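You operate a simulated robot arm through the tools that you are given. There is no shell and no other tool. Be economical: measure what you need, move in short steps, check, and stop when the job is done.

You are at the controls of a simulated robot arm. One attempt, no reset.

Task
Put the white boat from the bench top beside the booth on the wall bench near the doors. Take the red pad on the bench top behind the furnace and put it away on the wall bench near the doors. Put the grey pad on the bench top behind the furnace away on the bench facing the furnace. Take the small white box from the bench top behind the furnace and leave it on the black dish. Fetch the black mouse and set it on the work shelf of the middle bay. Put the clear beaker from the top of the short bench in the inside of the silver basin. Take the white card that says "free" from the top of the short bench and leave it on the grey block on the top of the short bench. Put the clear bottle labelled "water" from the wall bench near the doors on the clear tray. Open the top drawer of the right unit, put the yellow pad from the wall bench near the doors in the top right drawer space, then shut the drawer. Put the box that says "tags" from the wall bench near the doors on the top of the white chest and the box that says "seals" on the bench top beside the dryer. Pull the door of the tall oven open. The order is free. Set down upright: small white box, clear beaker, clear bottle, box.

Only the result counts: the job must be done as asked and must still hold three seconds after the hand-in. Knocking over, shifting, dropping, spilling or breaking anything else fails it. A push-on lid holds only when it is set on centred and level and pressed home; a screw cap is set on level and turned clockwise until tight.

Robot
A 6-joint arm with a two-finger gripper on a trunk, on a base that drives. Base frame: it is fixed to the floor where the robot stands at the start and does not move with it; the origin is under the middle of the robot, x ahead of it, y to its left, z up; the surface under the hand at the start is at about z = 0.8. Lengths are in m, angles in rad, forces in N, time in s.
With the tool pointing down near the work surface it reaches from about 0.48 to 0.82 m from the robot's upright axis, wherever it stands. Its first joint turns from -2.897 to 2.897 rad. Places, roughly: beige box, cream box, purple box [-0.75, -3.75, 1]; bench facing the furnace [4, 1.6, 0.8]; bench top beside the dryer (48x25 cm) [1.56, -0.56, 0.8]; black dish (16x21x4 cm) [0.6, 1.6, 0.8]; black mouse (6x10x3 cm) [-0.8, 2.9, 0.8]; clear beaker (8x8x10 cm) [-0.8, 3, 0.8]; clear bottle [-0.25, -3.5, 1]; clear tray (16x12x2 cm) [-0.2, -3.8, 0.9]; door of the tall oven [-0.2, 2.7, 1]; grey block (12x12x3 cm) [-1, 3.3, 0.8]; grey pad (15x8x2 cm) [0.5, 1.1, 0.8]; inside of the silver basin (22x26 cm) [-2.3, 0.74, 0.8]; red pad (7x10x4 cm) [0.9, 1, 0.8]; small white box [0.75, 1.5, 0.75]; top drawer of the right unit [1.4, 1.1, 0.6]; top of the white chest [-2.1, -1.1, 0.7]; top right drawer space [1.4, 1.1, 0.6]; wall bench near the doors [-0.2, -3.7, 0.9]; white boat (12x4x2 cm) [0.7, -0.2, 0.8]; white card [-0.75, 3, 0.75]; work shelf of the middle bay [2.4, 3.1, 0.8]; yellow pad (7x10x4 cm) [0, -3.5, 0.9]. Payload 1.66 kg.
The tool frame sits at the grasp point between the pads (the TCP): z along the fingers, y along the line on which they close. The tips reach 0.016 m beyond it. Largest opening 0.111 m; the body of the gripper starts 0.104 m behind the TCP.
Orientation is that of the tool frame in the base frame, as a unit quaternion [w, x, y, z]. With the fingers straight down and closing along the base's y, the tool's x points along the base's -x, its y along +y and its z along -z.

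Tools
- The arm moves only by the tool step_arm. Its argument "rows" is a list of rows, each a list of 7 numbers: the closure, from 0 (fully open) to 1 (shut), then the shift along the tool's x, y, z in cm, then the turn, a rotation vector about the tool's x, y, z in rad. In form: [[fingers, tx, ty, tz, rx, ry, rz], ...]. A call has 1 to 8 rows; each row is the pose to reach, as a shift and turn from the pose commanded when the call began, along the tool's axes at that moment. Each row takes 0.2 s and may step no farther than 0.05 m and 0.15 rad from the row before; otherwise, or with a gripper value out of range, the whole call is refused. A pose out of reach is approached as far as the arm can. The call stops where the force on the tool passes 40 N (or 10 N more than at its start, if that is more) or the arm is blocked; 0.2 s more then pass. Each finger halts on what it meets, pressing with about 32 N; the grip force reading is that of the motor and also rises with nothing between the fingers. The clock runs only during rows and for 0.2 s after the last one: add rows that repeat a pose to give the fingers time. The reply holds the time, the measured pose of the TCP, the force on the tool along the base axes, the opening and the grip force, in the units named above and with some noise, with the torque about the TCP (base axes, N m) and any sound that the robot's microphone picked up, and new pictures: "views" is both (left out), scene, wrist or none.
- Cameras (640 x 400 px; columns grow to the right, rows downward): "scene" is now at [0.0436, 0.1371, 1.588]; the picture's right is [-0.65, -0.76, 0.00], its down [-0.51, 0.43, -0.74] and it looks along [0.57, -0.48, -0.67] (base axes); focal length 259 px, centre (320, 200). "wrist" rides on the gripper at [0.07, 0.014, -0.143] in the tool frame; the picture's right is [-0.19, 0.98, 0.00], its down [-0.87, -0.17, -0.47] and it looks along [-0.46, -0.09, 0.88] (tool axes); focal length 230 px, centre (320, 200). There is no depth. A picture from a camera that has moved, and an enlarged one, comes with that camera's place and axes in the base frame and with its lens.
- raise_lower(by): slides the trunk up (or, below 0, down) by that many m; the arm and the scene camera ride with it, the base frame stays. It gives what a move gives, with no picture.
- roll_base(legs): drives the robot by 1 to 6 legs, each [ahead, left, turn to the left] in m, m and rad, along the robot's own axes; the way and the turn of a leg run together, so that a leg with both is an arc; at most 1.5 m and 3.142 rad a leg. The arm and the cameras ride along, it lands a little off, and it stops where it bumps. It gives what a move gives, and a new picture of the scene camera.
- turn_head(pan, tilt): turns the head with the scene camera to pan (to the left, within 2.094 rad either way) and tilt (down, from -0.506 to 1.204), counted from straight ahead of the robot. It gives what a move gives, and a new picture of the scene camera.
- zoom(camera, box): a new picture of the part [left, top, right, bottom] of that camera's present view, enlarged. No time passes.
- sign_off(): hands the job in; it is judged then, once.

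Go step by step. Nothing tells you exact positions but the pictures and the camera data: compare them with the known pose of the tool, close in by small moves and look again before you grip or let go. The budget is 577 turns and 360 pictures, counting those below and the enlarged ones. Unless the task says otherwise, let go and move clear before handing in, and close with one line.

The tools are called as name(argument=value, ...) on one line, values as JSON. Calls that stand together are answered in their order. step_arm: Moves the arm, as the interface text tells. Its arguments: {"type":"object","properties":{"rows":{"type":"array"},"views":{"type":"string","enum":["both","scene","wrist","none"]}},"required":["rows"]} The other tools are called the same way: raise_lower (by) slides the trunk up or down; roll_base (legs) drives the base; turn_head (pan, tilt) turns the head that bears the scene camera; zoom (camera, box) takes an enlarged picture of a part of a camera's view; sign_off () hands the job in.

At the start:

```text
time_s: 0.0
ee_pos: [0.4215, -0.1469, 1.0832]
ee_rot: [0.0, 0.0, 1.0, 0.0]
wrist_force: [0.5, 0.9, 0.1]
moment: [0.03, -0.01, 0.0]
gripper_width: 0.111
grasp_force: 0.0
trunk travel left (down, up): [-0.175, 0.415]
robot x, y, heading: [-0.0011, -0.0025, -0.003]
head pan, tilt: [-0.702, 0.735]
```

scene: 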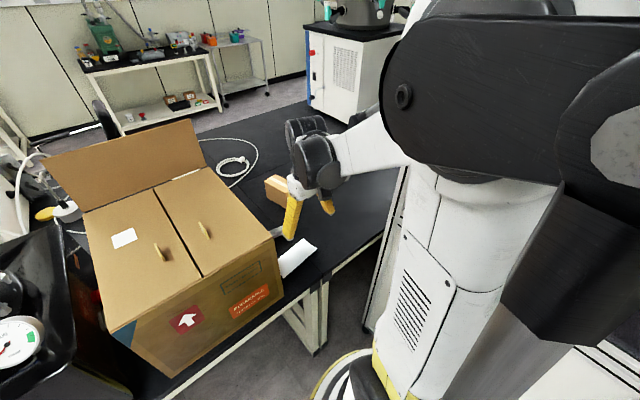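
wrist: 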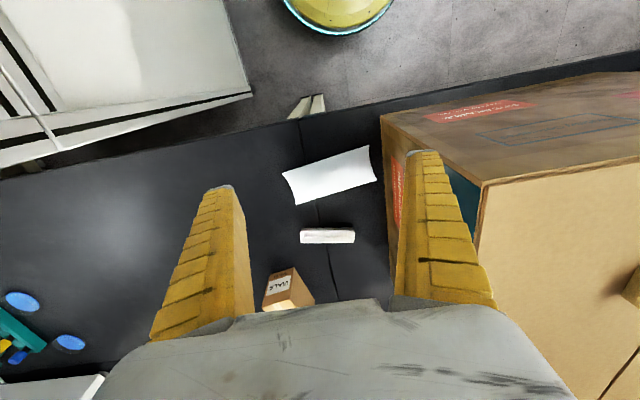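

I take the small white strip at about [0.66, -0.18] to be the boat, with a larger white sheet nearer the edge. I look around first to learn the room.

turn_head(pan=0.3, tilt=0.45)

turn_head(pan=1.3, tilt=0.45)

turn_head(pan=2.09, tilt=0.45)

turn_head(pan=-1.0, tilt=0.4)

turn_head(pan=-2.0, tilt=0.4)

zoom(camera="wrist", box=[240, 120, 400, 320])

```text
time_s: 1.3
ee_pos: [0.4232, -0.1469, 1.0835]
ee_rot: [0.0, 0.0, 1.0, 0.0]
wrist_force: [0.3, -0.5, -0.9]
moment: [0.02, -0.01, -0.01]
gripper_width: 0.111
grasp_force: 0.1
trunk travel left (down, up): [-0.175, 0.415]
robot x, y, heading: [-0.0001, -0.0034, 0.005]
head pan, tilt: [0.3, 0.45]
camera scene: at [0.0675, 0.2181, 1.6131], right [0.29, -0.96, 0.0], down [-0.42, -0.13, -0.9], along [0.86, 0.27, -0.44], focal length 259 px, centre (320, 200)
```

scene: 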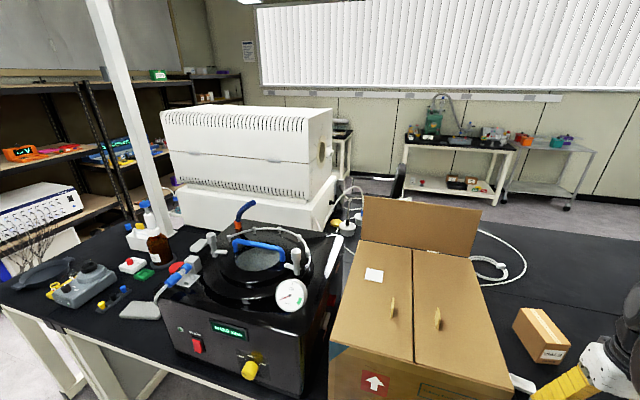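

```text
time_s: 2.5
ee_pos: [0.4225, -0.146, 1.0833]
ee_rot: [0.0, 0.001, 1.0, 0.0]
wrist_force: [0.1, -0.4, -1.2]
moment: [-0.02, 0.02, 0.0]
gripper_width: 0.1109
grasp_force: 0.0
trunk travel left (down, up): [-0.175, 0.415]
robot x, y, heading: [-0.0016, 0.0008, -0.002]
head pan, tilt: [1.3, 0.45]
camera scene: at [0.0043, 0.2795, 1.6131], right [0.96, -0.27, 0.0], down [-0.12, -0.42, -0.9], along [0.24, 0.87, -0.44], focal length 259 px, centre (320, 200)
```

scene: 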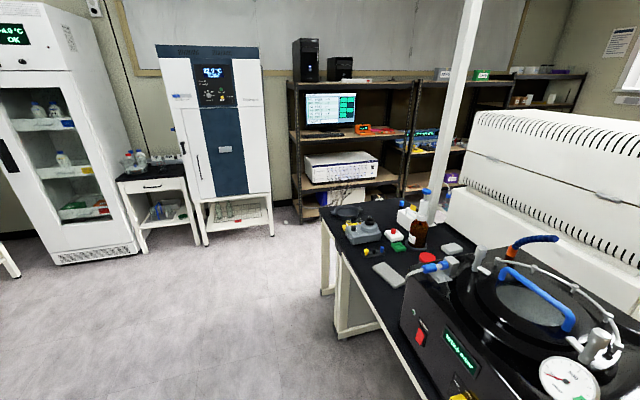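

```text
time_s: 3.7
ee_pos: [0.4227, -0.1468, 1.0838]
ee_rot: [0.0, 0.0, 1.0, 0.001]
wrist_force: [-0.9, -0.8, -0.4]
moment: [0.0, 0.01, 0.03]
gripper_width: 0.1108
grasp_force: 0.0
trunk travel left (down, up): [-0.175, 0.415]
robot x, y, heading: [0.0001, 0.0005, -0.0]
head pan, tilt: [2.089, 0.45]
camera scene: at [-0.0658, 0.2709, 1.6131], right [0.87, 0.49, 0.0], down [0.22, -0.38, -0.9], along [-0.45, 0.78, -0.44], focal length 259 px, centre (320, 200)
```

scene: 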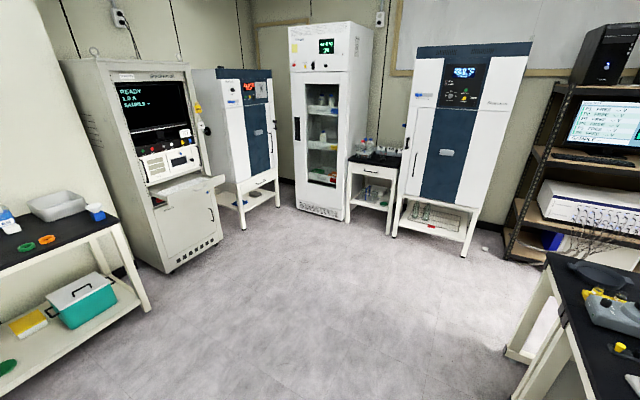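

```text
time_s: 6.3
ee_pos: [0.4232, -0.148, 1.0845]
ee_rot: [0.0, 0.0, 1.0, -0.001]
wrist_force: [-0.6, -1.2, -0.4]
moment: [-0.01, -0.01, 0.04]
gripper_width: 0.111
grasp_force: 0.1
trunk travel left (down, up): [-0.175, 0.415]
robot x, y, heading: [-0.0027, 0.0025, -0.002]
head pan, tilt: [-1.0, 0.4]
camera scene: at [0.0298, 0.1131, 1.6178], right [-0.84, -0.54, 0.0], down [-0.21, 0.33, -0.92], along [0.5, -0.78, -0.39], focal length 259 px, centre (320, 200)
```

scene: 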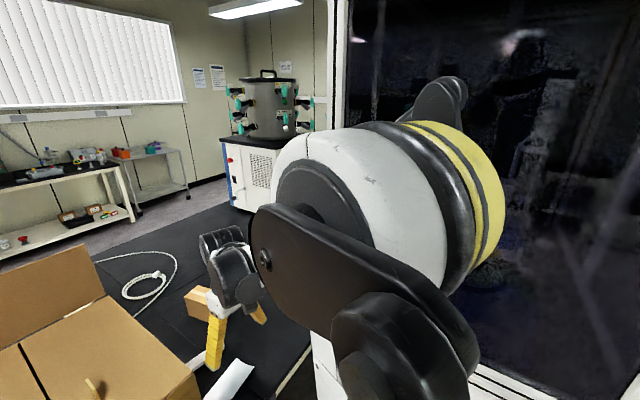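

```text
time_s: 7.6
ee_pos: [0.4218, -0.1461, 1.0835]
ee_rot: [0.0, 0.001, 1.0, 0.0]
wrist_force: [-0.5, 0.5, 0.6]
moment: [0.03, -0.01, -0.02]
gripper_width: 0.1112
grasp_force: 0.1
trunk travel left (down, up): [-0.175, 0.415]
robot x, y, heading: [-0.0023, 0.001, 0.0]
head pan, tilt: [-2.0, 0.4]
camera scene: at [-0.0588, 0.1067, 1.6178], right [-0.91, 0.42, 0.0], down [0.16, 0.35, -0.92], along [-0.38, -0.84, -0.39], focal length 259 px, centre (320, 200)
```

scene: 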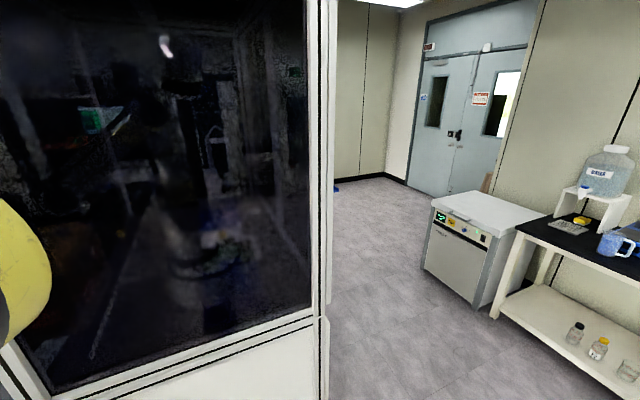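

```text
2.00 times, centred on (320, 220) of wrist
camera zoom: at [0.3531, -0.1342, 1.2268], right [0.19, 0.98, 0.0], down [0.87, -0.17, 0.47], along [0.46, -0.09, -0.88], focal length 460 px, centre (320, 160)
```

zoom: 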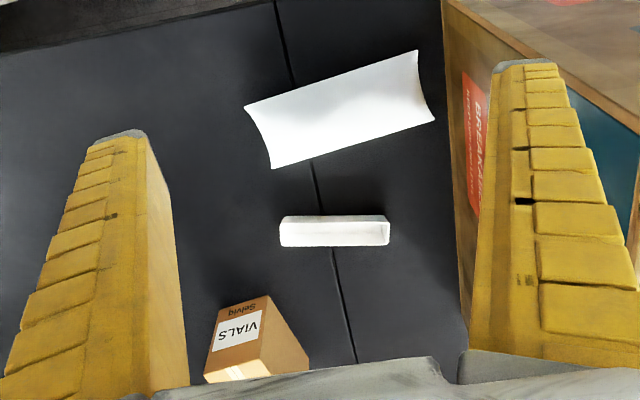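

The strip (12 cm by 4 cm) matches the boat, so I turn the gripper to close across it and move over it.

step_arm(rows=[[0, -3, -0.4, 0, 0, 0, -0.14], [0, -6, -0.8, 0, 0, 0, -0.28], [0, -9, -1.2, 0, 0, 0, -0.42], [0, -12, -1.6, 0, 0, 0, -0.56], [0, -15, -2, 0, 0, 0, -0.7], [0, -18, -2.4, 2, 0, 0, -0.84], [0, -21, -2.7, 4, 0, 0, -0.98], [0, -24, -3, 6, 0, 0, -1.12]], views="none")

step_arm(rows=[[0, 0, 0, 2, 0, 0, -0.13], [0, 0, 0, 4, 0, 0, -0.26], [0, 0, 0, 6, 0, 0, -0.26], [0, 0, 0, 6, 0, 0, -0.26]], views="wrist")

```text
time_s: 9.4
ee_pos: [0.6635, -0.1773, 1.0242]
ee_rot: [0.0, -0.532, 0.846, 0.001]
wrist_force: [0.6, 0.2, 0.6]
moment: [0.02, 0.02, 0.0]
gripper_width: 0.1112
grasp_force: 0.0
trunk travel left (down, up): [-0.175, 0.415]
robot x, y, heading: [-0.0003, 0.0002, -0.005]
head pan, tilt: [-2.0, 0.4]
```

```text
time_s: 10.4
ee_pos: [0.6643, -0.1773, 0.9629]
ee_rot: [0.0, -0.637, 0.771, 0.0]
wrist_force: [-0.2, -0.5, 0.4]
moment: [0.02, 0.02, 0.0]
gripper_width: 0.1105
grasp_force: 0.0
trunk travel left (down, up): [-0.175, 0.415]
robot x, y, heading: [0.0009, 0.0003, -0.004]
head pan, tilt: [-2.0, 0.4]
camera wrist: at [0.6377, -0.2441, 1.1069], right [-0.93, 0.37, 0.0], down [0.33, 0.82, 0.47], along [0.18, 0.44, -0.88], focal length 230 px, centre (320, 200)
```

wrist: 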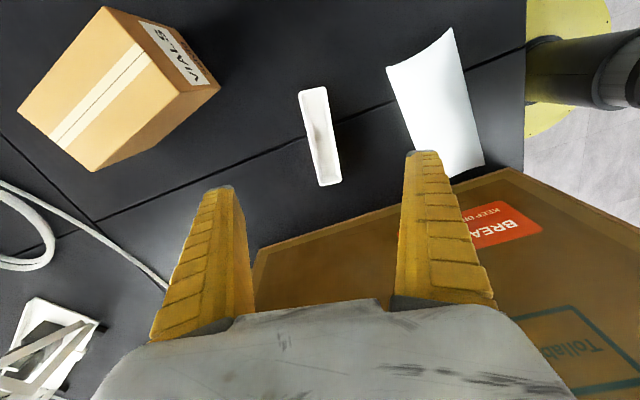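

The boat is centred under the gripper at about [0.663, -0.177]; I go down and grip it.

step_arm(rows=[[0, 0, 0, 4, 0, 0, 0], [0, 0, 0, 8, 0, 0, 0], [0, 0, 0, 11, 0, 0, 0], [0, 0, 0, 13.0, 0, 0, 0], [0, 0, 0, 14.0, 0, 0, 0], [0, 0, 0, 14.0, 0, 0, 0]], views="wrist")

```text
time_s: 11.8
ee_pos: [0.6633, -0.1761, 0.8241]
ee_rot: [0.0, -0.637, 0.771, 0.0]
wrist_force: [0.9, 0.5, -0.5]
moment: [0.0, 0.0, -0.01]
gripper_width: 0.1109
grasp_force: 0.0
trunk travel left (down, up): [-0.175, 0.415]
robot x, y, heading: [-0.0032, 0.0002, -0.001]
head pan, tilt: [-2.0, 0.4]
camera wrist: at [0.6367, -0.2426, 0.9664], right [-0.93, 0.37, 0.0], down [0.33, 0.82, 0.47], along [0.18, 0.44, -0.88], focal length 230 px, centre (320, 200)
```

wrist: 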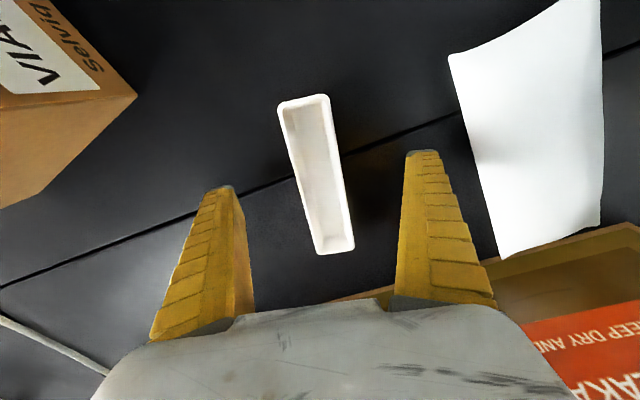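

The boat lies between the fingers; I go 0.7 cm lower, close, and lift.

step_arm(rows=[[0, 0, 0, 0.7, 0, 0, 0], [0.6, 0, 0, 0.7, 0, 0, 0], [0.9, 0, 0, 0.7, 0, 0, 0], [0.9, 0, 0, 0.7, 0, 0, 0], [0.9, 0, 0, 0.7, 0, 0, 0]], views="none")

step_arm(rows=[[0.9, 0, 0, -2, 0, 0, 0], [0.9, 0, 0, -6, 0, 0, 0], [0.9, 0, 0, -10, 0, 0, 0]], views="wrist")

```text
time_s: 13.0
ee_pos: [0.6626, -0.1769, 0.8174]
ee_rot: [0.0, -0.636, 0.771, -0.001]
wrist_force: [0.7, 0.1, 3.5]
moment: [-0.04, -0.03, 0.06]
gripper_width: 0.0258
grasp_force: 31.8
trunk travel left (down, up): [-0.175, 0.415]
robot x, y, heading: [0.0005, -0.0004, -0.004]
head pan, tilt: [-2.0, 0.4]
```

```text
time_s: 13.8
ee_pos: [0.662, -0.1766, 0.9171]
ee_rot: [0.0, -0.637, 0.771, 0.0]
wrist_force: [0.1, -0.1, 0.3]
moment: [-0.01, -0.02, 0.01]
gripper_width: 0.0254
grasp_force: 32.0
trunk travel left (down, up): [-0.175, 0.415]
robot x, y, heading: [-0.002, 0.0007, 0.0]
head pan, tilt: [-2.0, 0.4]
camera wrist: at [0.6364, -0.2429, 1.0598], right [-0.93, 0.37, 0.0], down [0.33, 0.82, 0.47], along [0.18, 0.44, -0.88], focal length 230 px, centre (320, 200)
```

wrist: 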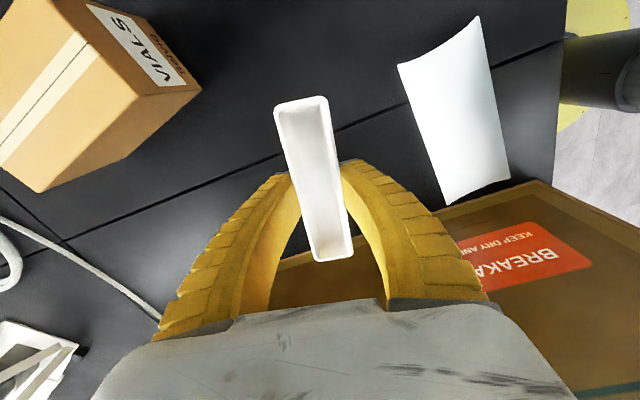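

The boat is held. I lift and draw the arm in, then look at the floor to the right rear for a way round the booth.

step_arm(rows=[[0.9, 0, 0, -5, 0, 0, 0], [0.9, 0, 0, -10, 0, 0, 0], [0.9, 0, 0, -15, 0, 0, 0], [0.9, 0, 0, -20, 0, 0, 0], [0.9, 0, 0, -24, 0, 0, 0], [0.9, 0, 4.5, -24, 0, 0, 0], [0.9, 0, 9, -24, 0, 0, 0], [0.9, 0, 13.5, -24, 0, 0, 0]], views="none")

step_arm(rows=[[0.9, 0, 4.5, 0, 0, 0, 0], [0.9, 0, 9, 0, 0, 0, 0], [0.9, 0, 12, 0, 0, 0, 0]], views="none")

turn_head(pan=-1.9, tilt=1.0)

```text
time_s: 15.6
ee_pos: [0.5282, -0.1515, 1.1554]
ee_rot: [0.0, -0.637, 0.771, 0.0]
wrist_force: [-0.9, 0.2, -0.6]
moment: [-0.02, -0.04, 0.03]
gripper_width: 0.0255
grasp_force: 31.4
trunk travel left (down, up): [-0.175, 0.415]
robot x, y, heading: [-0.0035, -0.0005, -0.004]
head pan, tilt: [-2.0, 0.4]
```

```text
time_s: 16.4
ee_pos: [0.412, -0.128, 1.1575]
ee_rot: [0.0, -0.636, 0.771, 0.001]
wrist_force: [0.6, -0.6, 1.0]
moment: [-0.02, -0.01, 0.0]
gripper_width: 0.025
grasp_force: 32.2
trunk travel left (down, up): [-0.175, 0.415]
robot x, y, heading: [-0.0001, 0.0031, 0.002]
head pan, tilt: [-2.0, 0.4]
```

```text
time_s: 17.4
ee_pos: [0.4126, -0.1279, 1.1573]
ee_rot: [0.0, -0.637, 0.771, 0.0]
wrist_force: [0.6, 0.1, -0.9]
moment: [-0.01, 0.01, -0.01]
gripper_width: 0.0251
grasp_force: 31.9
trunk travel left (down, up): [-0.175, 0.415]
robot x, y, heading: [0.0018, -0.0035, 0.001]
head pan, tilt: [-1.901, 1.0]
camera scene: at [-0.0429, 0.1251, 1.5676], right [-0.95, 0.32, 0.0], down [0.27, 0.8, -0.54], along [-0.18, -0.51, -0.84], focal length 259 px, centre (320, 200)
```

scene: 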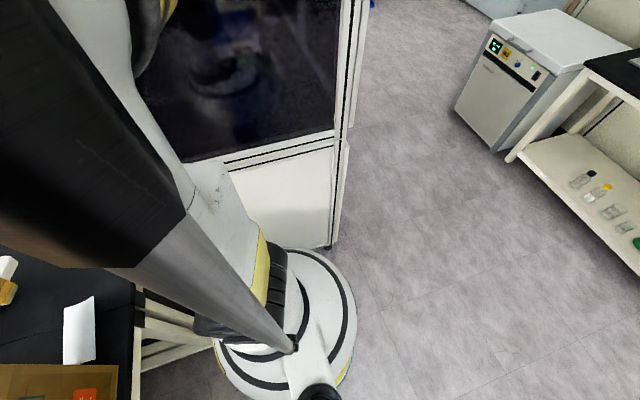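

The booth's near corner is at about [-0.35, -0.45] and the chest front at x ≈ -1.9. I back into the corridor, turn to face -y and go ahead.

roll_base(legs=[[-1.1, 0, 0], [0, 0, -1.571], [1.1, 0, 0]])

turn_head(pan=0.5, tilt=0.4)

```text
time_s: 32.1
ee_pos: [-1.2355, -1.5132, 1.1573]
ee_rot: [0.0, 0.094, 0.996, 0.0]
wrist_force: [-0.1, 0.1, 0.3]
moment: [0.01, 0.0, 0.0]
gripper_width: 0.0251
grasp_force: 32.2
trunk travel left (down, up): [-0.175, 0.415]
robot x, y, heading: [-1.1078, -1.098, -1.571]
head pan, tilt: [-1.901, 1.0]
camera scene: at [-0.985, -1.0558, 1.5676], right [0.32, 0.95, 0.0], down [0.8, -0.27, -0.54], along [-0.51, 0.17, -0.84], focal length 259 px, centre (320, 200)
```

scene: 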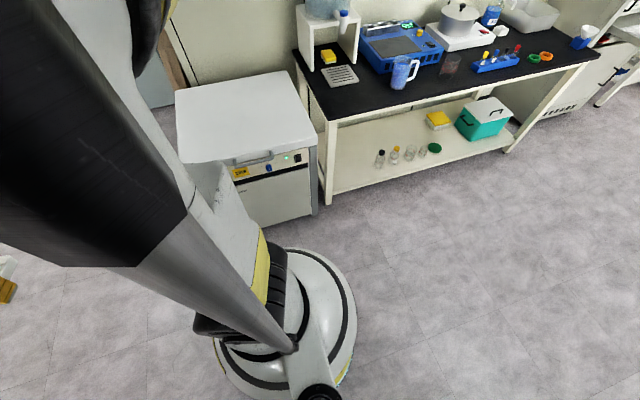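

```text
time_s: 34.3
ee_pos: [-1.2354, -1.5117, 1.1569]
ee_rot: [0.0, 0.094, 0.996, 0.0]
wrist_force: [0.5, 0.3, -0.8]
moment: [-0.01, 0.0, 0.0]
gripper_width: 0.0248
grasp_force: 32.1
trunk travel left (down, up): [-0.175, 0.415]
robot x, y, heading: [-1.1084, -1.0963, -1.57]
head pan, tilt: [0.499, 0.4]
camera scene: at [-0.8746, -1.1592, 1.6178], right [-0.88, -0.48, 0.0], down [-0.19, 0.34, -0.92], along [0.44, -0.81, -0.39], focal length 259 px, centre (320, 200)
```

scene: 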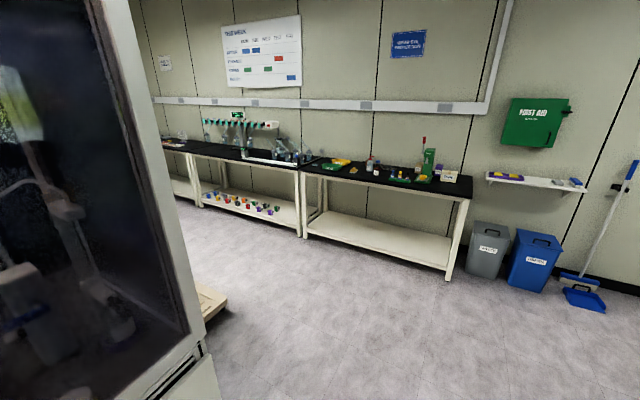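

The wall bench's front edge is at y ≈ -3.4, from x ≈ -1.0 to 0.6. I drive to a stand-off point before it.

roll_base(legs=[[1.4, 0, 0], [0.2, 0.8, 0]])

turn_head(pan=-0.1, tilt=0.6)

```text
time_s: 45.3
ee_pos: [-0.464, -3.13, 1.1576]
ee_rot: [0.0, 0.115, 0.993, -0.001]
wrist_force: [0.0, -0.1, -1.0]
moment: [0.04, 0.02, -0.01]
gripper_width: 0.0244
grasp_force: 31.7
trunk travel left (down, up): [-0.175, 0.415]
robot x, y, heading: [-0.3249, -2.724, -1.612]
head pan, tilt: [0.499, 0.4]
camera scene: at [-0.089, -2.7927, 1.6177], right [-0.9, -0.44, 0.0], down [-0.17, 0.35, -0.92], along [0.41, -0.83, -0.39], focal length 259 px, centre (320, 200)
```

scene: 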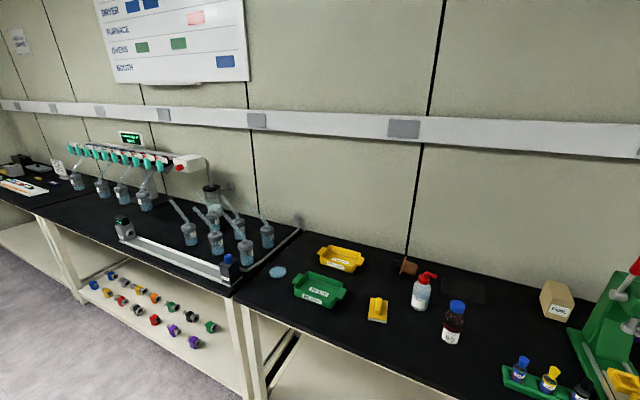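

```text
time_s: 46.3
ee_pos: [-0.4655, -3.1298, 1.1572]
ee_rot: [0.0, 0.115, 0.993, 0.0]
wrist_force: [0.3, -0.4, -0.8]
moment: [0.01, 0.0, 0.01]
gripper_width: 0.0244
grasp_force: 32.0
trunk travel left (down, up): [-0.175, 0.415]
robot x, y, heading: [-0.3199, -2.723, -1.61]
head pan, tilt: [-0.099, 0.6]
camera scene: at [-0.1427, -2.7972, 1.5996], right [-0.99, 0.14, 0.0], down [0.08, 0.56, -0.83], along [-0.11, -0.82, -0.56], focal length 259 px, centre (320, 200)
```

scene: 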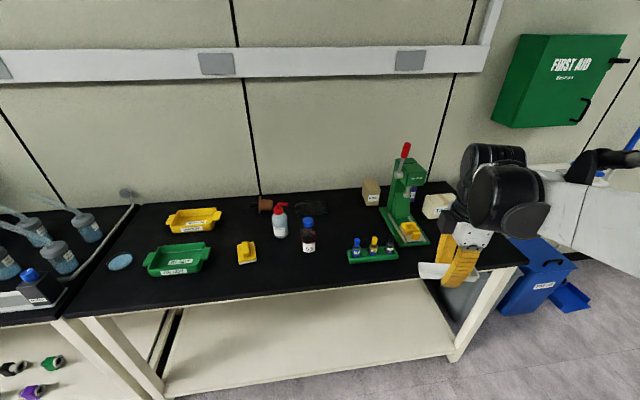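

zoom(camera="scene", box=[100, 160, 300, 285])

zoom(camera="scene", box=[240, 140, 480, 290])

```text
3.20 times, centred on (200, 222) of scene
camera zoom: at [-0.1427, -2.7972, 1.5996], right [-0.99, 0.14, 0.0], down [0.08, 0.56, -0.83], along [-0.11, -0.82, -0.56], focal length 828 px, centre (704, 128)
```

zoom: 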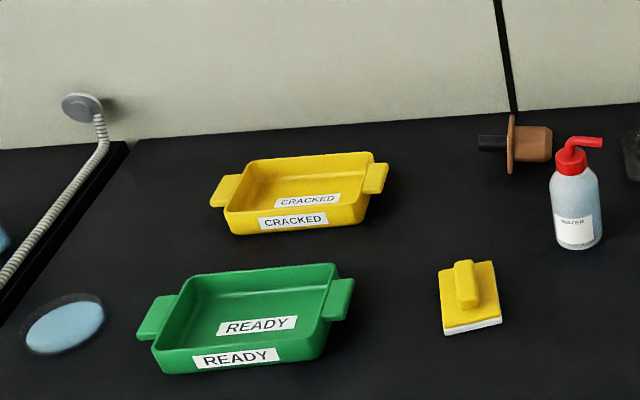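

```text
2.67 times, centred on (360, 215) of scene
camera zoom: at [-0.1427, -2.7972, 1.5996], right [-0.99, 0.14, 0.0], down [0.08, 0.56, -0.83], along [-0.11, -0.82, -0.56], focal length 690 px, centre (213, 160)
```

zoom: 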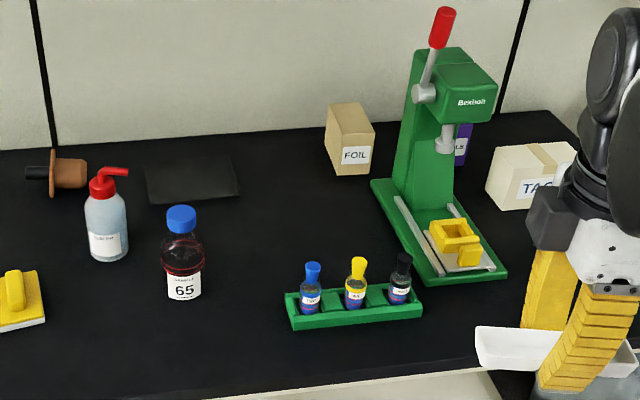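

The bench holds the "water" wash bottle, the tray, the yellow pad, the tags box and the purple box. The front right area (x -0.6 to -0.9, y ≈ -3.4) looks free for the boat, so I shift there and check with the wrist camera.

roll_base(legs=[[0.08, -0.38, 0.04]])

step_arm(rows=[[0.9, 0, -3, 0, 0, 0, 0], [0.9, 0, -7, 0, 0, 0, 0], [0.9, 0, -11, 0, 0, 0, 0], [0.9, 0, -14, 0, 0, 0, 0]], views="wrist")

```text
time_s: 48.8
ee_pos: [-0.8328, -3.2102, 1.1557]
ee_rot: [0.0, 0.095, 0.996, 0.0]
wrist_force: [-0.7, -0.2, -0.3]
moment: [0.0, -0.02, 0.03]
gripper_width: 0.024
grasp_force: 31.5
trunk travel left (down, up): [-0.175, 0.415]
robot x, y, heading: [-0.7092, -2.7969, -1.569]
head pan, tilt: [-0.099, 0.6]
camera scene: at [-0.524, -2.8642, 1.5996], right [-1.0, 0.1, 0.0], down [0.06, 0.56, -0.82], along [-0.08, -0.82, -0.57], focal length 259 px, centre (320, 200)
```

scene: 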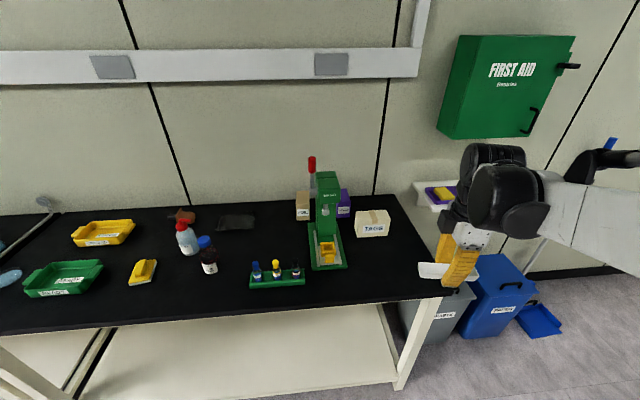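

```text
time_s: 49.8
ee_pos: [-0.8586, -3.3489, 1.1576]
ee_rot: [0.0, 0.095, 0.995, 0.0]
wrist_force: [-0.3, -0.2, -1.1]
moment: [0.02, 0.03, 0.01]
gripper_width: 0.0246
grasp_force: 31.7
trunk travel left (down, up): [-0.175, 0.415]
robot x, y, heading: [-0.7046, -2.7985, -1.573]
head pan, tilt: [-0.099, 0.6]
camera wrist: at [-0.9235, -3.3234, 1.3], right [0.37, 0.93, 0.0], down [0.82, -0.33, 0.47], along [0.44, -0.17, -0.88], focal length 230 px, centre (320, 200)
```

wrist: 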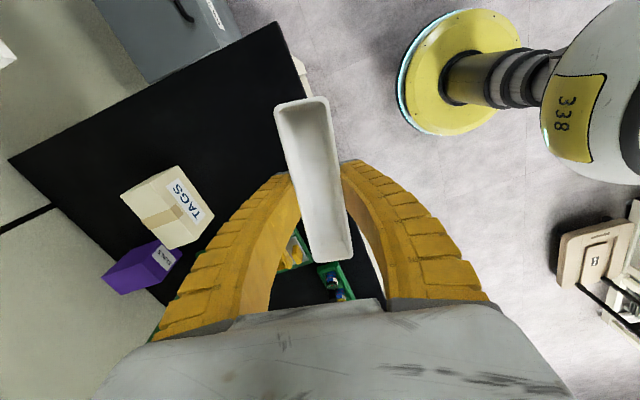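

The area is free: bench edge at y ≈ -3.35 and right end at x ≈ -1.0. I move over [-0.87, -3.42] and go down.

step_arm(rows=[[0.9, 0, -4, 3, 0, 0, 0], [0.9, 0, -7.5, 7, 0, 0, 0], [0.9, 0, -7.5, 11.5, 0, 0, 0], [0.9, 0, -7.5, 16, 0, 0, 0], [0.9, 0, -7.5, 20, 0, 0, 0], [0.9, 0, -7.5, 22.2, 0, 0, 0], [0.9, 0, -7.5, 22.2, 0, 0, 0]], views="both")

```text
refused: row 2 steps farther than a row can; nothing moved
```

step_arm(rows=[[0.9, 0, -3.5, 3, 0, 0, 0], [0.9, 0, -7.5, 5.5, 0, 0, 0], [0.9, 0, -7.5, 10, 0, 0, 0], [0.9, 0, -7.5, 14.5, 0, 0, 0], [0.9, 0, -7.5, 18.5, 0, 0, 0], [0.9, 0, -7.5, 22.2, 0, 0, 0], [0.9, 0, -7.5, 22.2, 0, 0, 0]], views="both")

```text
time_s: 51.4
ee_pos: [-0.8694, -3.4196, 0.9344]
ee_rot: [0.0, 0.094, 0.996, 0.0]
wrist_force: [-1.0, 0.6, -0.2]
moment: [0.02, -0.03, 0.01]
gripper_width: 0.0242
grasp_force: 32.2
trunk travel left (down, up): [-0.175, 0.415]
robot x, y, heading: [-0.7048, -2.8015, -1.573]
head pan, tilt: [-0.099, 0.6]
camera scene: at [-0.5233, -2.8641, 1.5996], right [-1.0, 0.1, 0.0], down [0.06, 0.56, -0.83], along [-0.08, -0.82, -0.56], focal length 259 px, centre (320, 200)
camera wrist: at [-0.9352, -3.3943, 1.0775], right [0.37, 0.93, 0.0], down [0.82, -0.33, 0.47], along [0.44, -0.18, -0.88], focal length 230 px, centre (320, 200)
```

scene: 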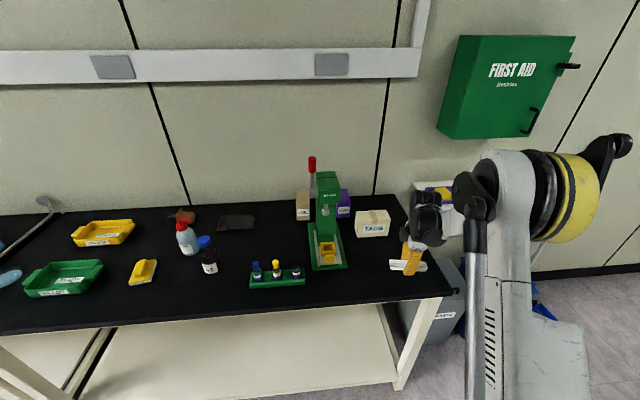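
wrist: 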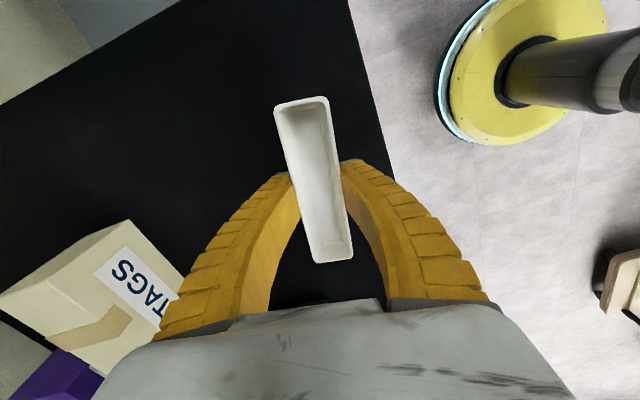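

step_arm(rows=[[0.9, 0, 0, 0.4, 0, 0, 0], [0.9, 0, 0, 0.8, 0, 0, 0], [0.9, 0, 0, 1.2, 0, 0, 0], [0.9, 0, 0, 1.2, 0, 0, 0]], views="none")

```text
time_s: 52.4
ee_pos: [-0.8713, -3.4207, 0.9219]
ee_rot: [0.0, 0.095, 0.995, -0.001]
wrist_force: [0.1, 1.2, -1.4]
moment: [-0.02, -0.01, 0.01]
gripper_width: 0.0244
grasp_force: 31.5
trunk travel left (down, up): [-0.175, 0.415]
robot x, y, heading: [-0.7008, -2.7947, -1.568]
head pan, tilt: [-0.099, 0.6]
```

step_arm(rows=[[0.9, 0, 0, 0.3, 0, 0, 0], [0.9, 0, 0, 0.5, 0, 0, 0], [0.9, 0, 0, 0.5, 0, 0, 0]], views="none")

```text
time_s: 53.2
ee_pos: [-0.8715, -3.4208, 0.9178]
ee_rot: [0.0, 0.094, 0.996, 0.0]
wrist_force: [0.4, 0.5, -0.1]
moment: [-0.01, 0.02, 0.0]
gripper_width: 0.0242
grasp_force: 32.0
trunk travel left (down, up): [-0.175, 0.415]
robot x, y, heading: [-0.705, -2.7973, -1.57]
head pan, tilt: [-0.099, 0.6]
```

step_arm(rows=[[0.9, 0, 0, 0.2, 0, 0, 0], [0.9, 0, 0, 0.4, 0, 0, 0], [0.9, 0, 0, 0.6, 0, 0, 0], [0.9, 0, 0, 0.6, 0, 0, 0]], views="none")

```text
time_s: 54.2
ee_pos: [-0.8725, -3.4205, 0.912]
ee_rot: [0.0, 0.095, 0.995, 0.0]
wrist_force: [0.8, -0.3, 0.8]
moment: [0.0, 0.02, 0.0]
gripper_width: 0.0242
grasp_force: 32.2
trunk travel left (down, up): [-0.175, 0.415]
robot x, y, heading: [-0.7035, -2.803, -1.57]
head pan, tilt: [-0.099, 0.6]
```

step_arm(rows=[[0.9, 0, 0, 0.3, 0, 0, 0], [0.9, 0, 0, 0.6, 0, 0, 0], [0.9, 0, 0, 0.9, 0, 0, 0], [0.9, 0, 0, 0.9, 0, 0, 0]], views="wrist")

```text
time_s: 55.2
ee_pos: [-0.8719, -3.4209, 0.9032]
ee_rot: [-0.001, 0.094, 0.996, 0.0]
wrist_force: [0.1, 0.2, -1.4]
moment: [0.02, 0.02, 0.0]
gripper_width: 0.0243
grasp_force: 32.5
trunk travel left (down, up): [-0.175, 0.415]
robot x, y, heading: [-0.7027, -2.7924, -1.574]
head pan, tilt: [-0.099, 0.6]
camera wrist: at [-0.9377, -3.3951, 1.0457], right [0.37, 0.93, 0.0], down [0.82, -0.33, 0.47], along [0.44, -0.18, -0.88], focal length 230 px, centre (320, 200)
```

wrist: 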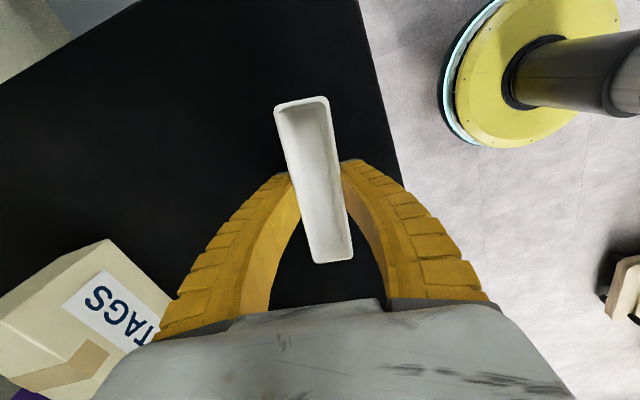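

step_arm(rows=[[0.9, 0, 0, 0.3, 0, 0, 0], [0.9, 0, 0, 0.6, 0, 0, 0], [0.9, 0, 0, 0.9, 0, 0, 0], [0.9, 0, 0, 1.2, 0, 0, 0], [0.9, 0, 0, 1.2, 0, 0, 0]], views="none")

```text
time_s: 56.4
ee_pos: [-0.8733, -3.4214, 0.8906]
ee_rot: [0.0, 0.095, 0.995, -0.001]
wrist_force: [-1.0, 0.4, -1.0]
moment: [0.03, 0.03, 0.02]
gripper_width: 0.0241
grasp_force: 32.0
trunk travel left (down, up): [-0.175, 0.415]
robot x, y, heading: [-0.7051, -2.7995, -1.567]
head pan, tilt: [-0.099, 0.6]
```

step_arm(rows=[[0.9, 0, 0, 0.3, 0, 0, 0], [0.9, 0, 0, 0.6, 0, 0, 0], [0.9, 0, 0, 0.9, 0, 0, 0], [0.9, 0, 0, 0.9, 0, 0, 0]], views="scene")

zoom(camera="scene", box=[340, 180, 480, 300])

```text
time_s: 57.4
ee_pos: [-0.8736, -3.4207, 0.8822]
ee_rot: [0.0, 0.095, 0.995, 0.0]
wrist_force: [0.3, 1.1, -0.8]
moment: [0.0, -0.02, 0.03]
gripper_width: 0.0243
grasp_force: 32.0
trunk travel left (down, up): [-0.175, 0.415]
robot x, y, heading: [-0.7071, -2.7985, -1.565]
head pan, tilt: [-0.099, 0.6]
camera scene: at [-0.5233, -2.8641, 1.5996], right [-1.0, 0.1, 0.0], down [0.06, 0.56, -0.83], along [-0.08, -0.82, -0.56], focal length 259 px, centre (320, 200)
```

scene: 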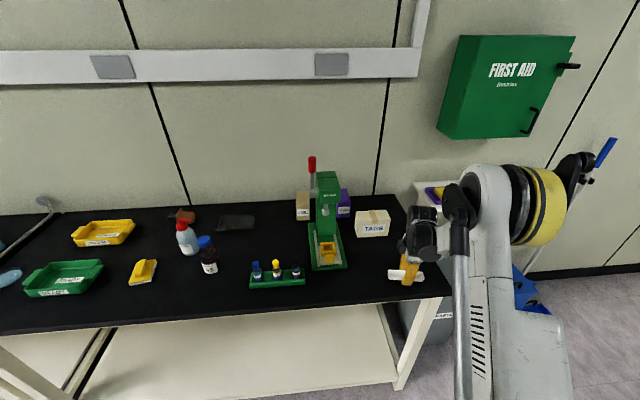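

```text
3.33 times, centred on (410, 240) of scene
camera zoom: at [-0.5233, -2.8641, 1.5996], right [-1.0, 0.1, 0.0], down [0.06, 0.56, -0.83], along [-0.08, -0.82, -0.56], focal length 863 px, centre (20, 67)
```

zoom: 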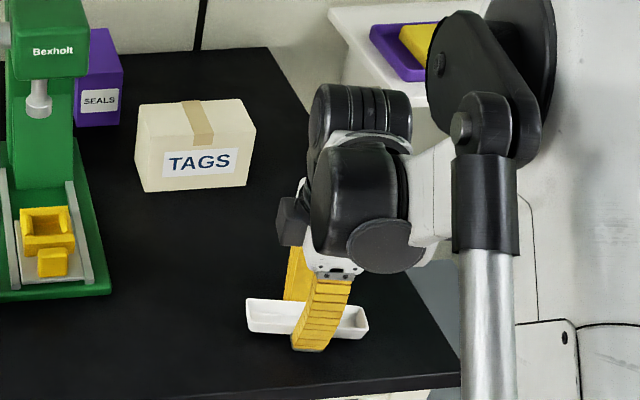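

The bench top works out at about z = 0.86; I keep lowering in small steps.

step_arm(rows=[[0.9, 0, 0, 0.2, 0, 0, 0], [0.9, 0, 0, 0.4, 0, 0, 0], [0.9, 0, 0, 0.6, 0, 0, 0], [0.9, 0, 0, 0.6, 0, 0, 0]], views="none")

```text
time_s: 58.4
ee_pos: [-0.872, -3.4211, 0.8765]
ee_rot: [0.0, 0.094, 0.996, 0.001]
wrist_force: [-0.8, -0.6, 0.1]
moment: [0.0, -0.01, 0.01]
gripper_width: 0.0241
grasp_force: 32.1
trunk travel left (down, up): [-0.175, 0.415]
robot x, y, heading: [-0.7024, -2.7974, -1.566]
head pan, tilt: [-0.099, 0.6]
```

step_arm(rows=[[0.9, 0, 0, 0.2, 0, 0, 0], [0.9, 0, 0, 0.4, 0, 0, 0], [0.9, 0, 0, 0.4, 0, 0, 0]], views="none")

```text
time_s: 59.2
ee_pos: [-0.8729, -3.4207, 0.8734]
ee_rot: [-0.001, 0.095, 0.996, -0.001]
wrist_force: [-4.5, -2.0, 26.0]
moment: [-0.09, 0.04, 0.11]
gripper_width: 0.026
grasp_force: 31.9
trunk travel left (down, up): [-0.175, 0.415]
robot x, y, heading: [-0.7044, -2.7957, -1.57]
head pan, tilt: [-0.099, 0.6]
```

Contact: the bench top is at about 0.858. I release and rise.

step_arm(rows=[[0.9, 0, 0, -0.15, 0, 0, 0], [0.5, 0, 0, -0.15, 0, 0, 0], [0.4, 0, 0, -0.15, 0, 0, 0], [0.4, 0, 0, -2, 0, 0, 0], [0.3, 0, 0, -6, 0, 0, 0], [0.3, 0, 0, -10, 0, 0, 0]], views="wrist")

```text
time_s: 60.6
ee_pos: [-0.8733, -3.4207, 0.9735]
ee_rot: [0.0, 0.096, 0.995, 0.0]
wrist_force: [0.7, 0.5, -0.1]
moment: [0.01, -0.01, -0.01]
gripper_width: 0.0792
grasp_force: 0.5
trunk travel left (down, up): [-0.175, 0.415]
robot x, y, heading: [-0.7067, -2.7956, -1.569]
head pan, tilt: [-0.099, 0.6]
camera wrist: at [-0.9382, -3.395, 1.1168], right [0.37, 0.93, 0.0], down [0.82, -0.33, 0.47], along [0.44, -0.18, -0.88], focal length 230 px, centre (320, 200)
```

wrist: 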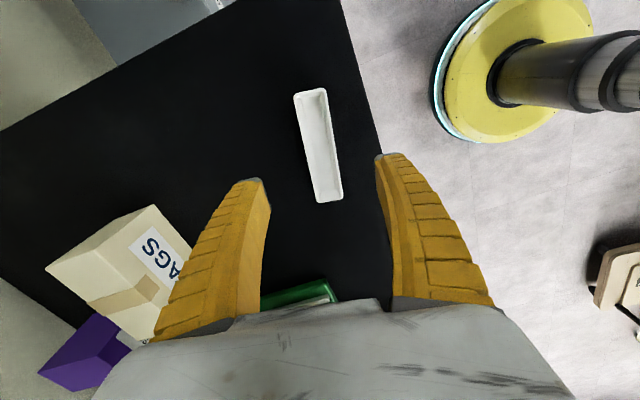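

The boat rests on the bench. Next comes the water bottle on the tray: I raise and retract the arm, then shift left along the bench.

step_arm(rows=[[0, 0, 0, -4.5, 0, 0, 0], [0, 0, 0, -9, 0, 0, 0], [0, 0, 0, -13.5, 0, 0, 0], [0, 0, 0, -18, 0, 0, 0], [0, 0, 4.5, -19, 0, 0, 0], [0, 0, 9, -19, 0, 0, 0], [0, 0, 13, -19, 0, 0, 0], [0, 0, 16, -19, 0, 0, 0]], views="none")

roll_base(legs=[[0, 0.7, 0], [0.18, 0, 0]])

turn_head(pan=-0.25, tilt=0.8)

```text
time_s: 62.4
ee_pos: [-0.8399, -3.2619, 1.1604]
ee_rot: [0.0, 0.095, 0.995, 0.0]
wrist_force: [-0.6, -0.6, 0.5]
moment: [-0.01, -0.04, 0.01]
gripper_width: 0.111
grasp_force: 0.0
trunk travel left (down, up): [-0.175, 0.415]
robot x, y, heading: [-0.7059, -2.7979, -1.569]
head pan, tilt: [-0.099, 0.6]
```

```text
time_s: 67.3
ee_pos: [-0.1389, -3.4403, 1.1614]
ee_rot: [0.001, 0.091, 0.996, -0.001]
wrist_force: [0.0, -0.2, -0.3]
moment: [0.05, 0.01, -0.01]
gripper_width: 0.1109
grasp_force: 0.0
trunk travel left (down, up): [-0.175, 0.415]
robot x, y, heading: [-0.0, -2.976, -1.558]
head pan, tilt: [-0.099, 0.6]
camera scene: at [0.1768, -3.0392, 1.5995], right [-1.0, 0.09, 0.0], down [0.05, 0.56, -0.82], along [-0.08, -0.82, -0.57], focal length 259 px, centre (320, 200)
```

scene: 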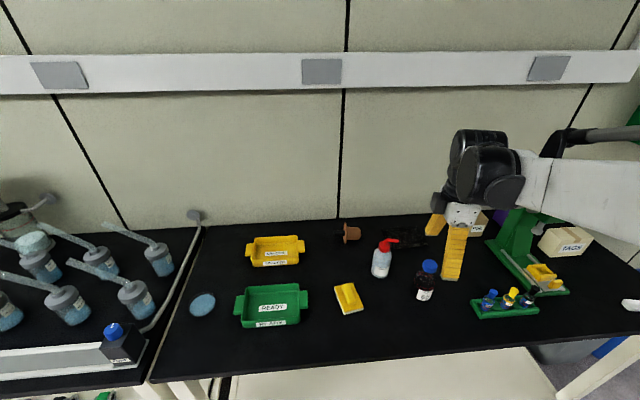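

```text
time_s: 68.0
ee_pos: [-0.1394, -3.4384, 1.1623]
ee_rot: [0.0, 0.091, 0.996, -0.001]
wrist_force: [0.4, 0.8, 0.2]
moment: [0.02, -0.02, -0.01]
gripper_width: 0.1112
grasp_force: 0.0
trunk travel left (down, up): [-0.175, 0.415]
robot x, y, heading: [-0.0041, -2.9748, -1.56]
head pan, tilt: [-0.25, 0.799]
camera scene: at [0.1656, -3.0285, 1.5827], right [-0.97, 0.24, 0.0], down [0.17, 0.7, -0.7], along [-0.17, -0.68, -0.72], focal length 259 px, centre (320, 200)
```

scene: 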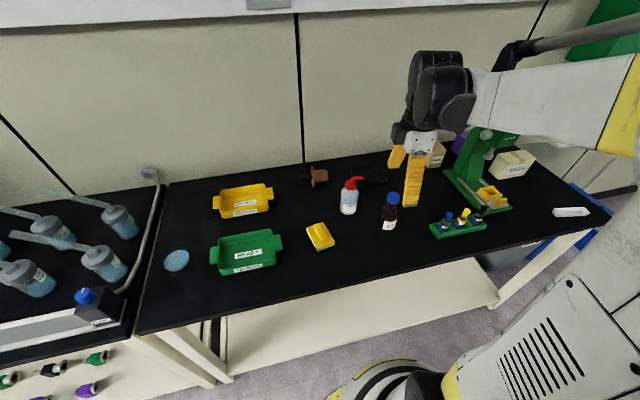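

The bottle stands at about [-0.09, -3.625], with its spout pointing toward -x. I look with the wrist camera from nearer.

step_arm(rows=[[0, -4, -4, 0, 0, 0, 0], [0, -5, -8, 0, 0, 0, 0]], views="wrist")

```text
refused: row 1 steps farther than a row can; nothing moved
```

step_arm(rows=[[0, -3, -3, 0, 0, 0, 0], [0, -5, -7, 0, 0, 0, 0], [0, -5, -10, 0, 0, 0, 0]], views="wrist")

```text
time_s: 68.8
ee_pos: [-0.1093, -3.5493, 1.1608]
ee_rot: [0.0, 0.092, 0.996, 0.0]
wrist_force: [0.3, 0.8, 0.4]
moment: [0.04, 0.01, 0.01]
gripper_width: 0.1109
grasp_force: 0.1
trunk travel left (down, up): [-0.175, 0.415]
robot x, y, heading: [-0.0056, -2.9737, -1.563]
head pan, tilt: [-0.25, 0.799]
camera wrist: at [-0.1743, -3.5238, 1.3025], right [0.37, 0.93, 0.0], down [0.82, -0.32, 0.47], along [0.44, -0.17, -0.88], focal length 230 px, centre (320, 200)
```

wrist: 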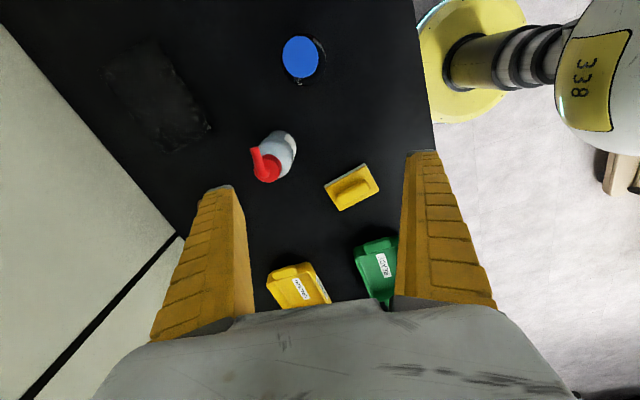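

The bottle is at [-0.096, -3.628], and the tray at [-0.245, -3.80] with its long side along x. I move over the bottle and lower in two stages.

step_arm(rows=[[0, -1.5, -3.5, 0, 0, 0, 0], [0, -2.9, -7.5, 0, 0, 0, 0], [0, -2.9, -7.5, 4, 0, 0, 0], [0, -2.9, -7.5, 8, 0, 0, 0], [0, -2.9, -7.5, 10, 0, 0, 0], [0, -2.9, -7.5, 10, 0, 0, 0]], views="both")

```text
time_s: 70.2
ee_pos: [-0.0936, -3.6245, 1.0598]
ee_rot: [0.0, 0.091, 0.996, 0.001]
wrist_force: [0.0, 0.7, -0.3]
moment: [0.01, 0.01, -0.01]
gripper_width: 0.1112
grasp_force: 0.0
trunk travel left (down, up): [-0.175, 0.415]
robot x, y, heading: [-0.0077, -2.9733, -1.566]
head pan, tilt: [-0.25, 0.799]
camera scene: at [0.1656, -3.0283, 1.5827], right [-0.97, 0.24, 0.0], down [0.17, 0.7, -0.7], along [-0.17, -0.68, -0.72], focal length 259 px, centre (320, 200)
camera wrist: at [-0.1582, -3.6002, 1.2031], right [0.37, 0.93, 0.0], down [0.82, -0.32, 0.47], along [0.44, -0.17, -0.88], focal length 230 px, centre (320, 200)
```

scene: 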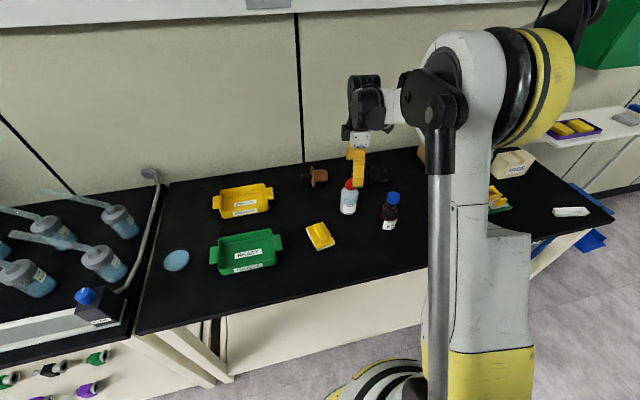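
wrist: 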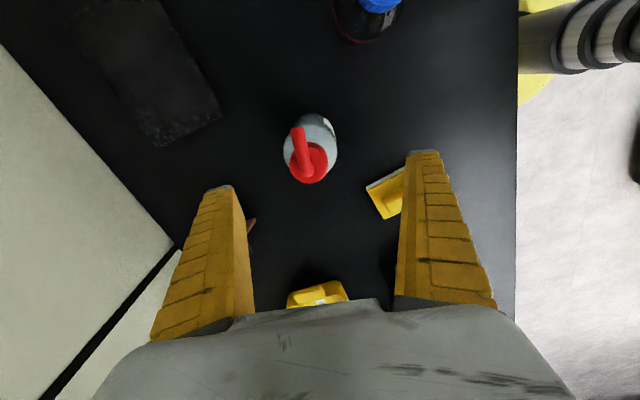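

The bottle sits 1 cm toward the wall from the tool axis; I correct and go down to grip.

step_arm(rows=[[0, 0, -1.0, 1, 0, 0, 0], [0, 0, -1.0, 5, 0, 0, 0], [0, 0, -1.0, 9, 0, 0, 0], [0, 0, -1.0, 11, 0, 0, 0], [0, 0, -1.0, 11, 0, 0, 0]], views="both")

```text
time_s: 71.4
ee_pos: [-0.0956, -3.636, 0.9503]
ee_rot: [0.0, 0.091, 0.996, -0.001]
wrist_force: [-0.1, 0.6, 0.9]
moment: [0.03, 0.02, 0.04]
gripper_width: 0.1108
grasp_force: 0.1
trunk travel left (down, up): [-0.175, 0.415]
robot x, y, heading: [-0.0039, -2.9752, -1.564]
head pan, tilt: [-0.25, 0.799]
camera scene: at [0.1656, -3.0283, 1.5827], right [-0.97, 0.24, 0.0], down [0.17, 0.7, -0.7], along [-0.17, -0.68, -0.72], focal length 259 px, centre (320, 200)
camera wrist: at [-0.1606, -3.6114, 1.0931], right [0.37, 0.93, 0.0], down [0.82, -0.32, 0.47], along [0.44, -0.17, -0.88], focal length 230 px, centre (320, 200)
```

scene: 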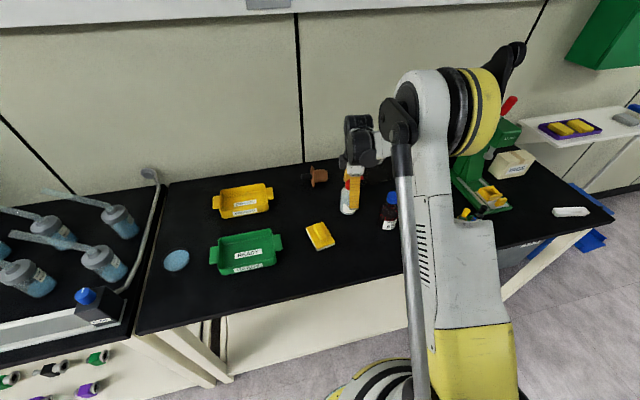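
wrist: 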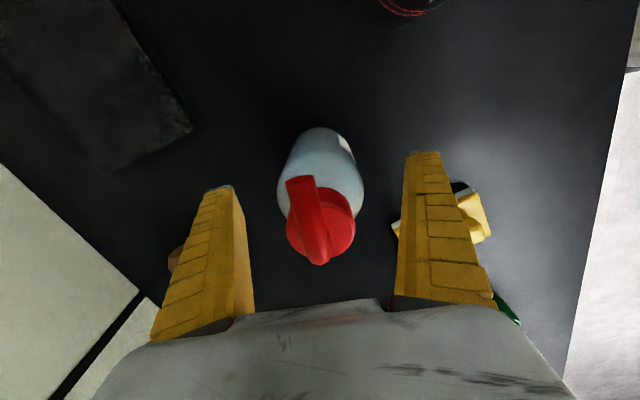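

step_arm(rows=[[0, 0, 0, 0.7, 0, 0, 0], [0.4, 0, 0, 0.7, 0, 0, 0], [0.7, 0, 0, 0.7, 0, 0, 0], [0.7, 0, 0, 0.7, 0, 0, 0], [0.7, 0, 0, 0.7, 0, 0, 0]], views="none")

step_arm(rows=[[0.7, 0, 0, -2, 0, 0, 0], [0.7, 0, 0, -5, 0, 0, 0], [0.7, 0, 0, -7, 0, 0, 0]], views="wrist")

```text
time_s: 72.6
ee_pos: [-0.0933, -3.6366, 0.9445]
ee_rot: [0.001, 0.092, 0.996, -0.001]
wrist_force: [0.6, -2.0, 5.3]
moment: [-0.04, -0.21, -0.08]
gripper_width: 0.0576
grasp_force: 31.8
trunk travel left (down, up): [-0.175, 0.415]
robot x, y, heading: [0.0001, -2.9738, -1.563]
head pan, tilt: [-0.25, 0.799]
```

```text
time_s: 73.4
ee_pos: [-0.0957, -3.636, 1.0148]
ee_rot: [0.0, 0.092, 0.996, 0.0]
wrist_force: [0.0, 0.3, -2.9]
moment: [0.04, 0.01, 0.05]
gripper_width: 0.0574
grasp_force: 32.1
trunk travel left (down, up): [-0.175, 0.415]
robot x, y, heading: [-0.0056, -2.9694, -1.562]
head pan, tilt: [-0.25, 0.799]
camera wrist: at [-0.1611, -3.6109, 1.1573], right [0.37, 0.93, 0.0], down [0.82, -0.32, 0.47], along [0.44, -0.17, -0.88], focal length 230 px, centre (320, 200)
```

wrist: 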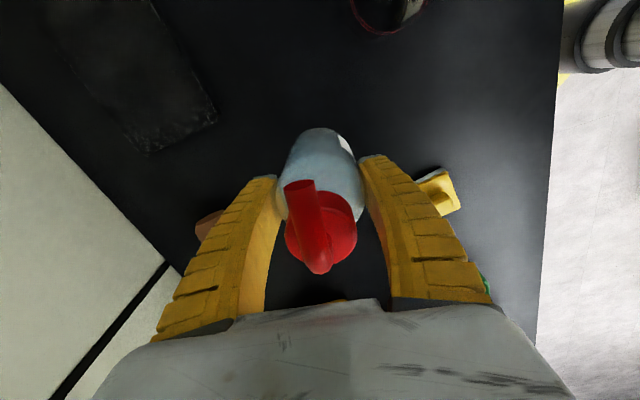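

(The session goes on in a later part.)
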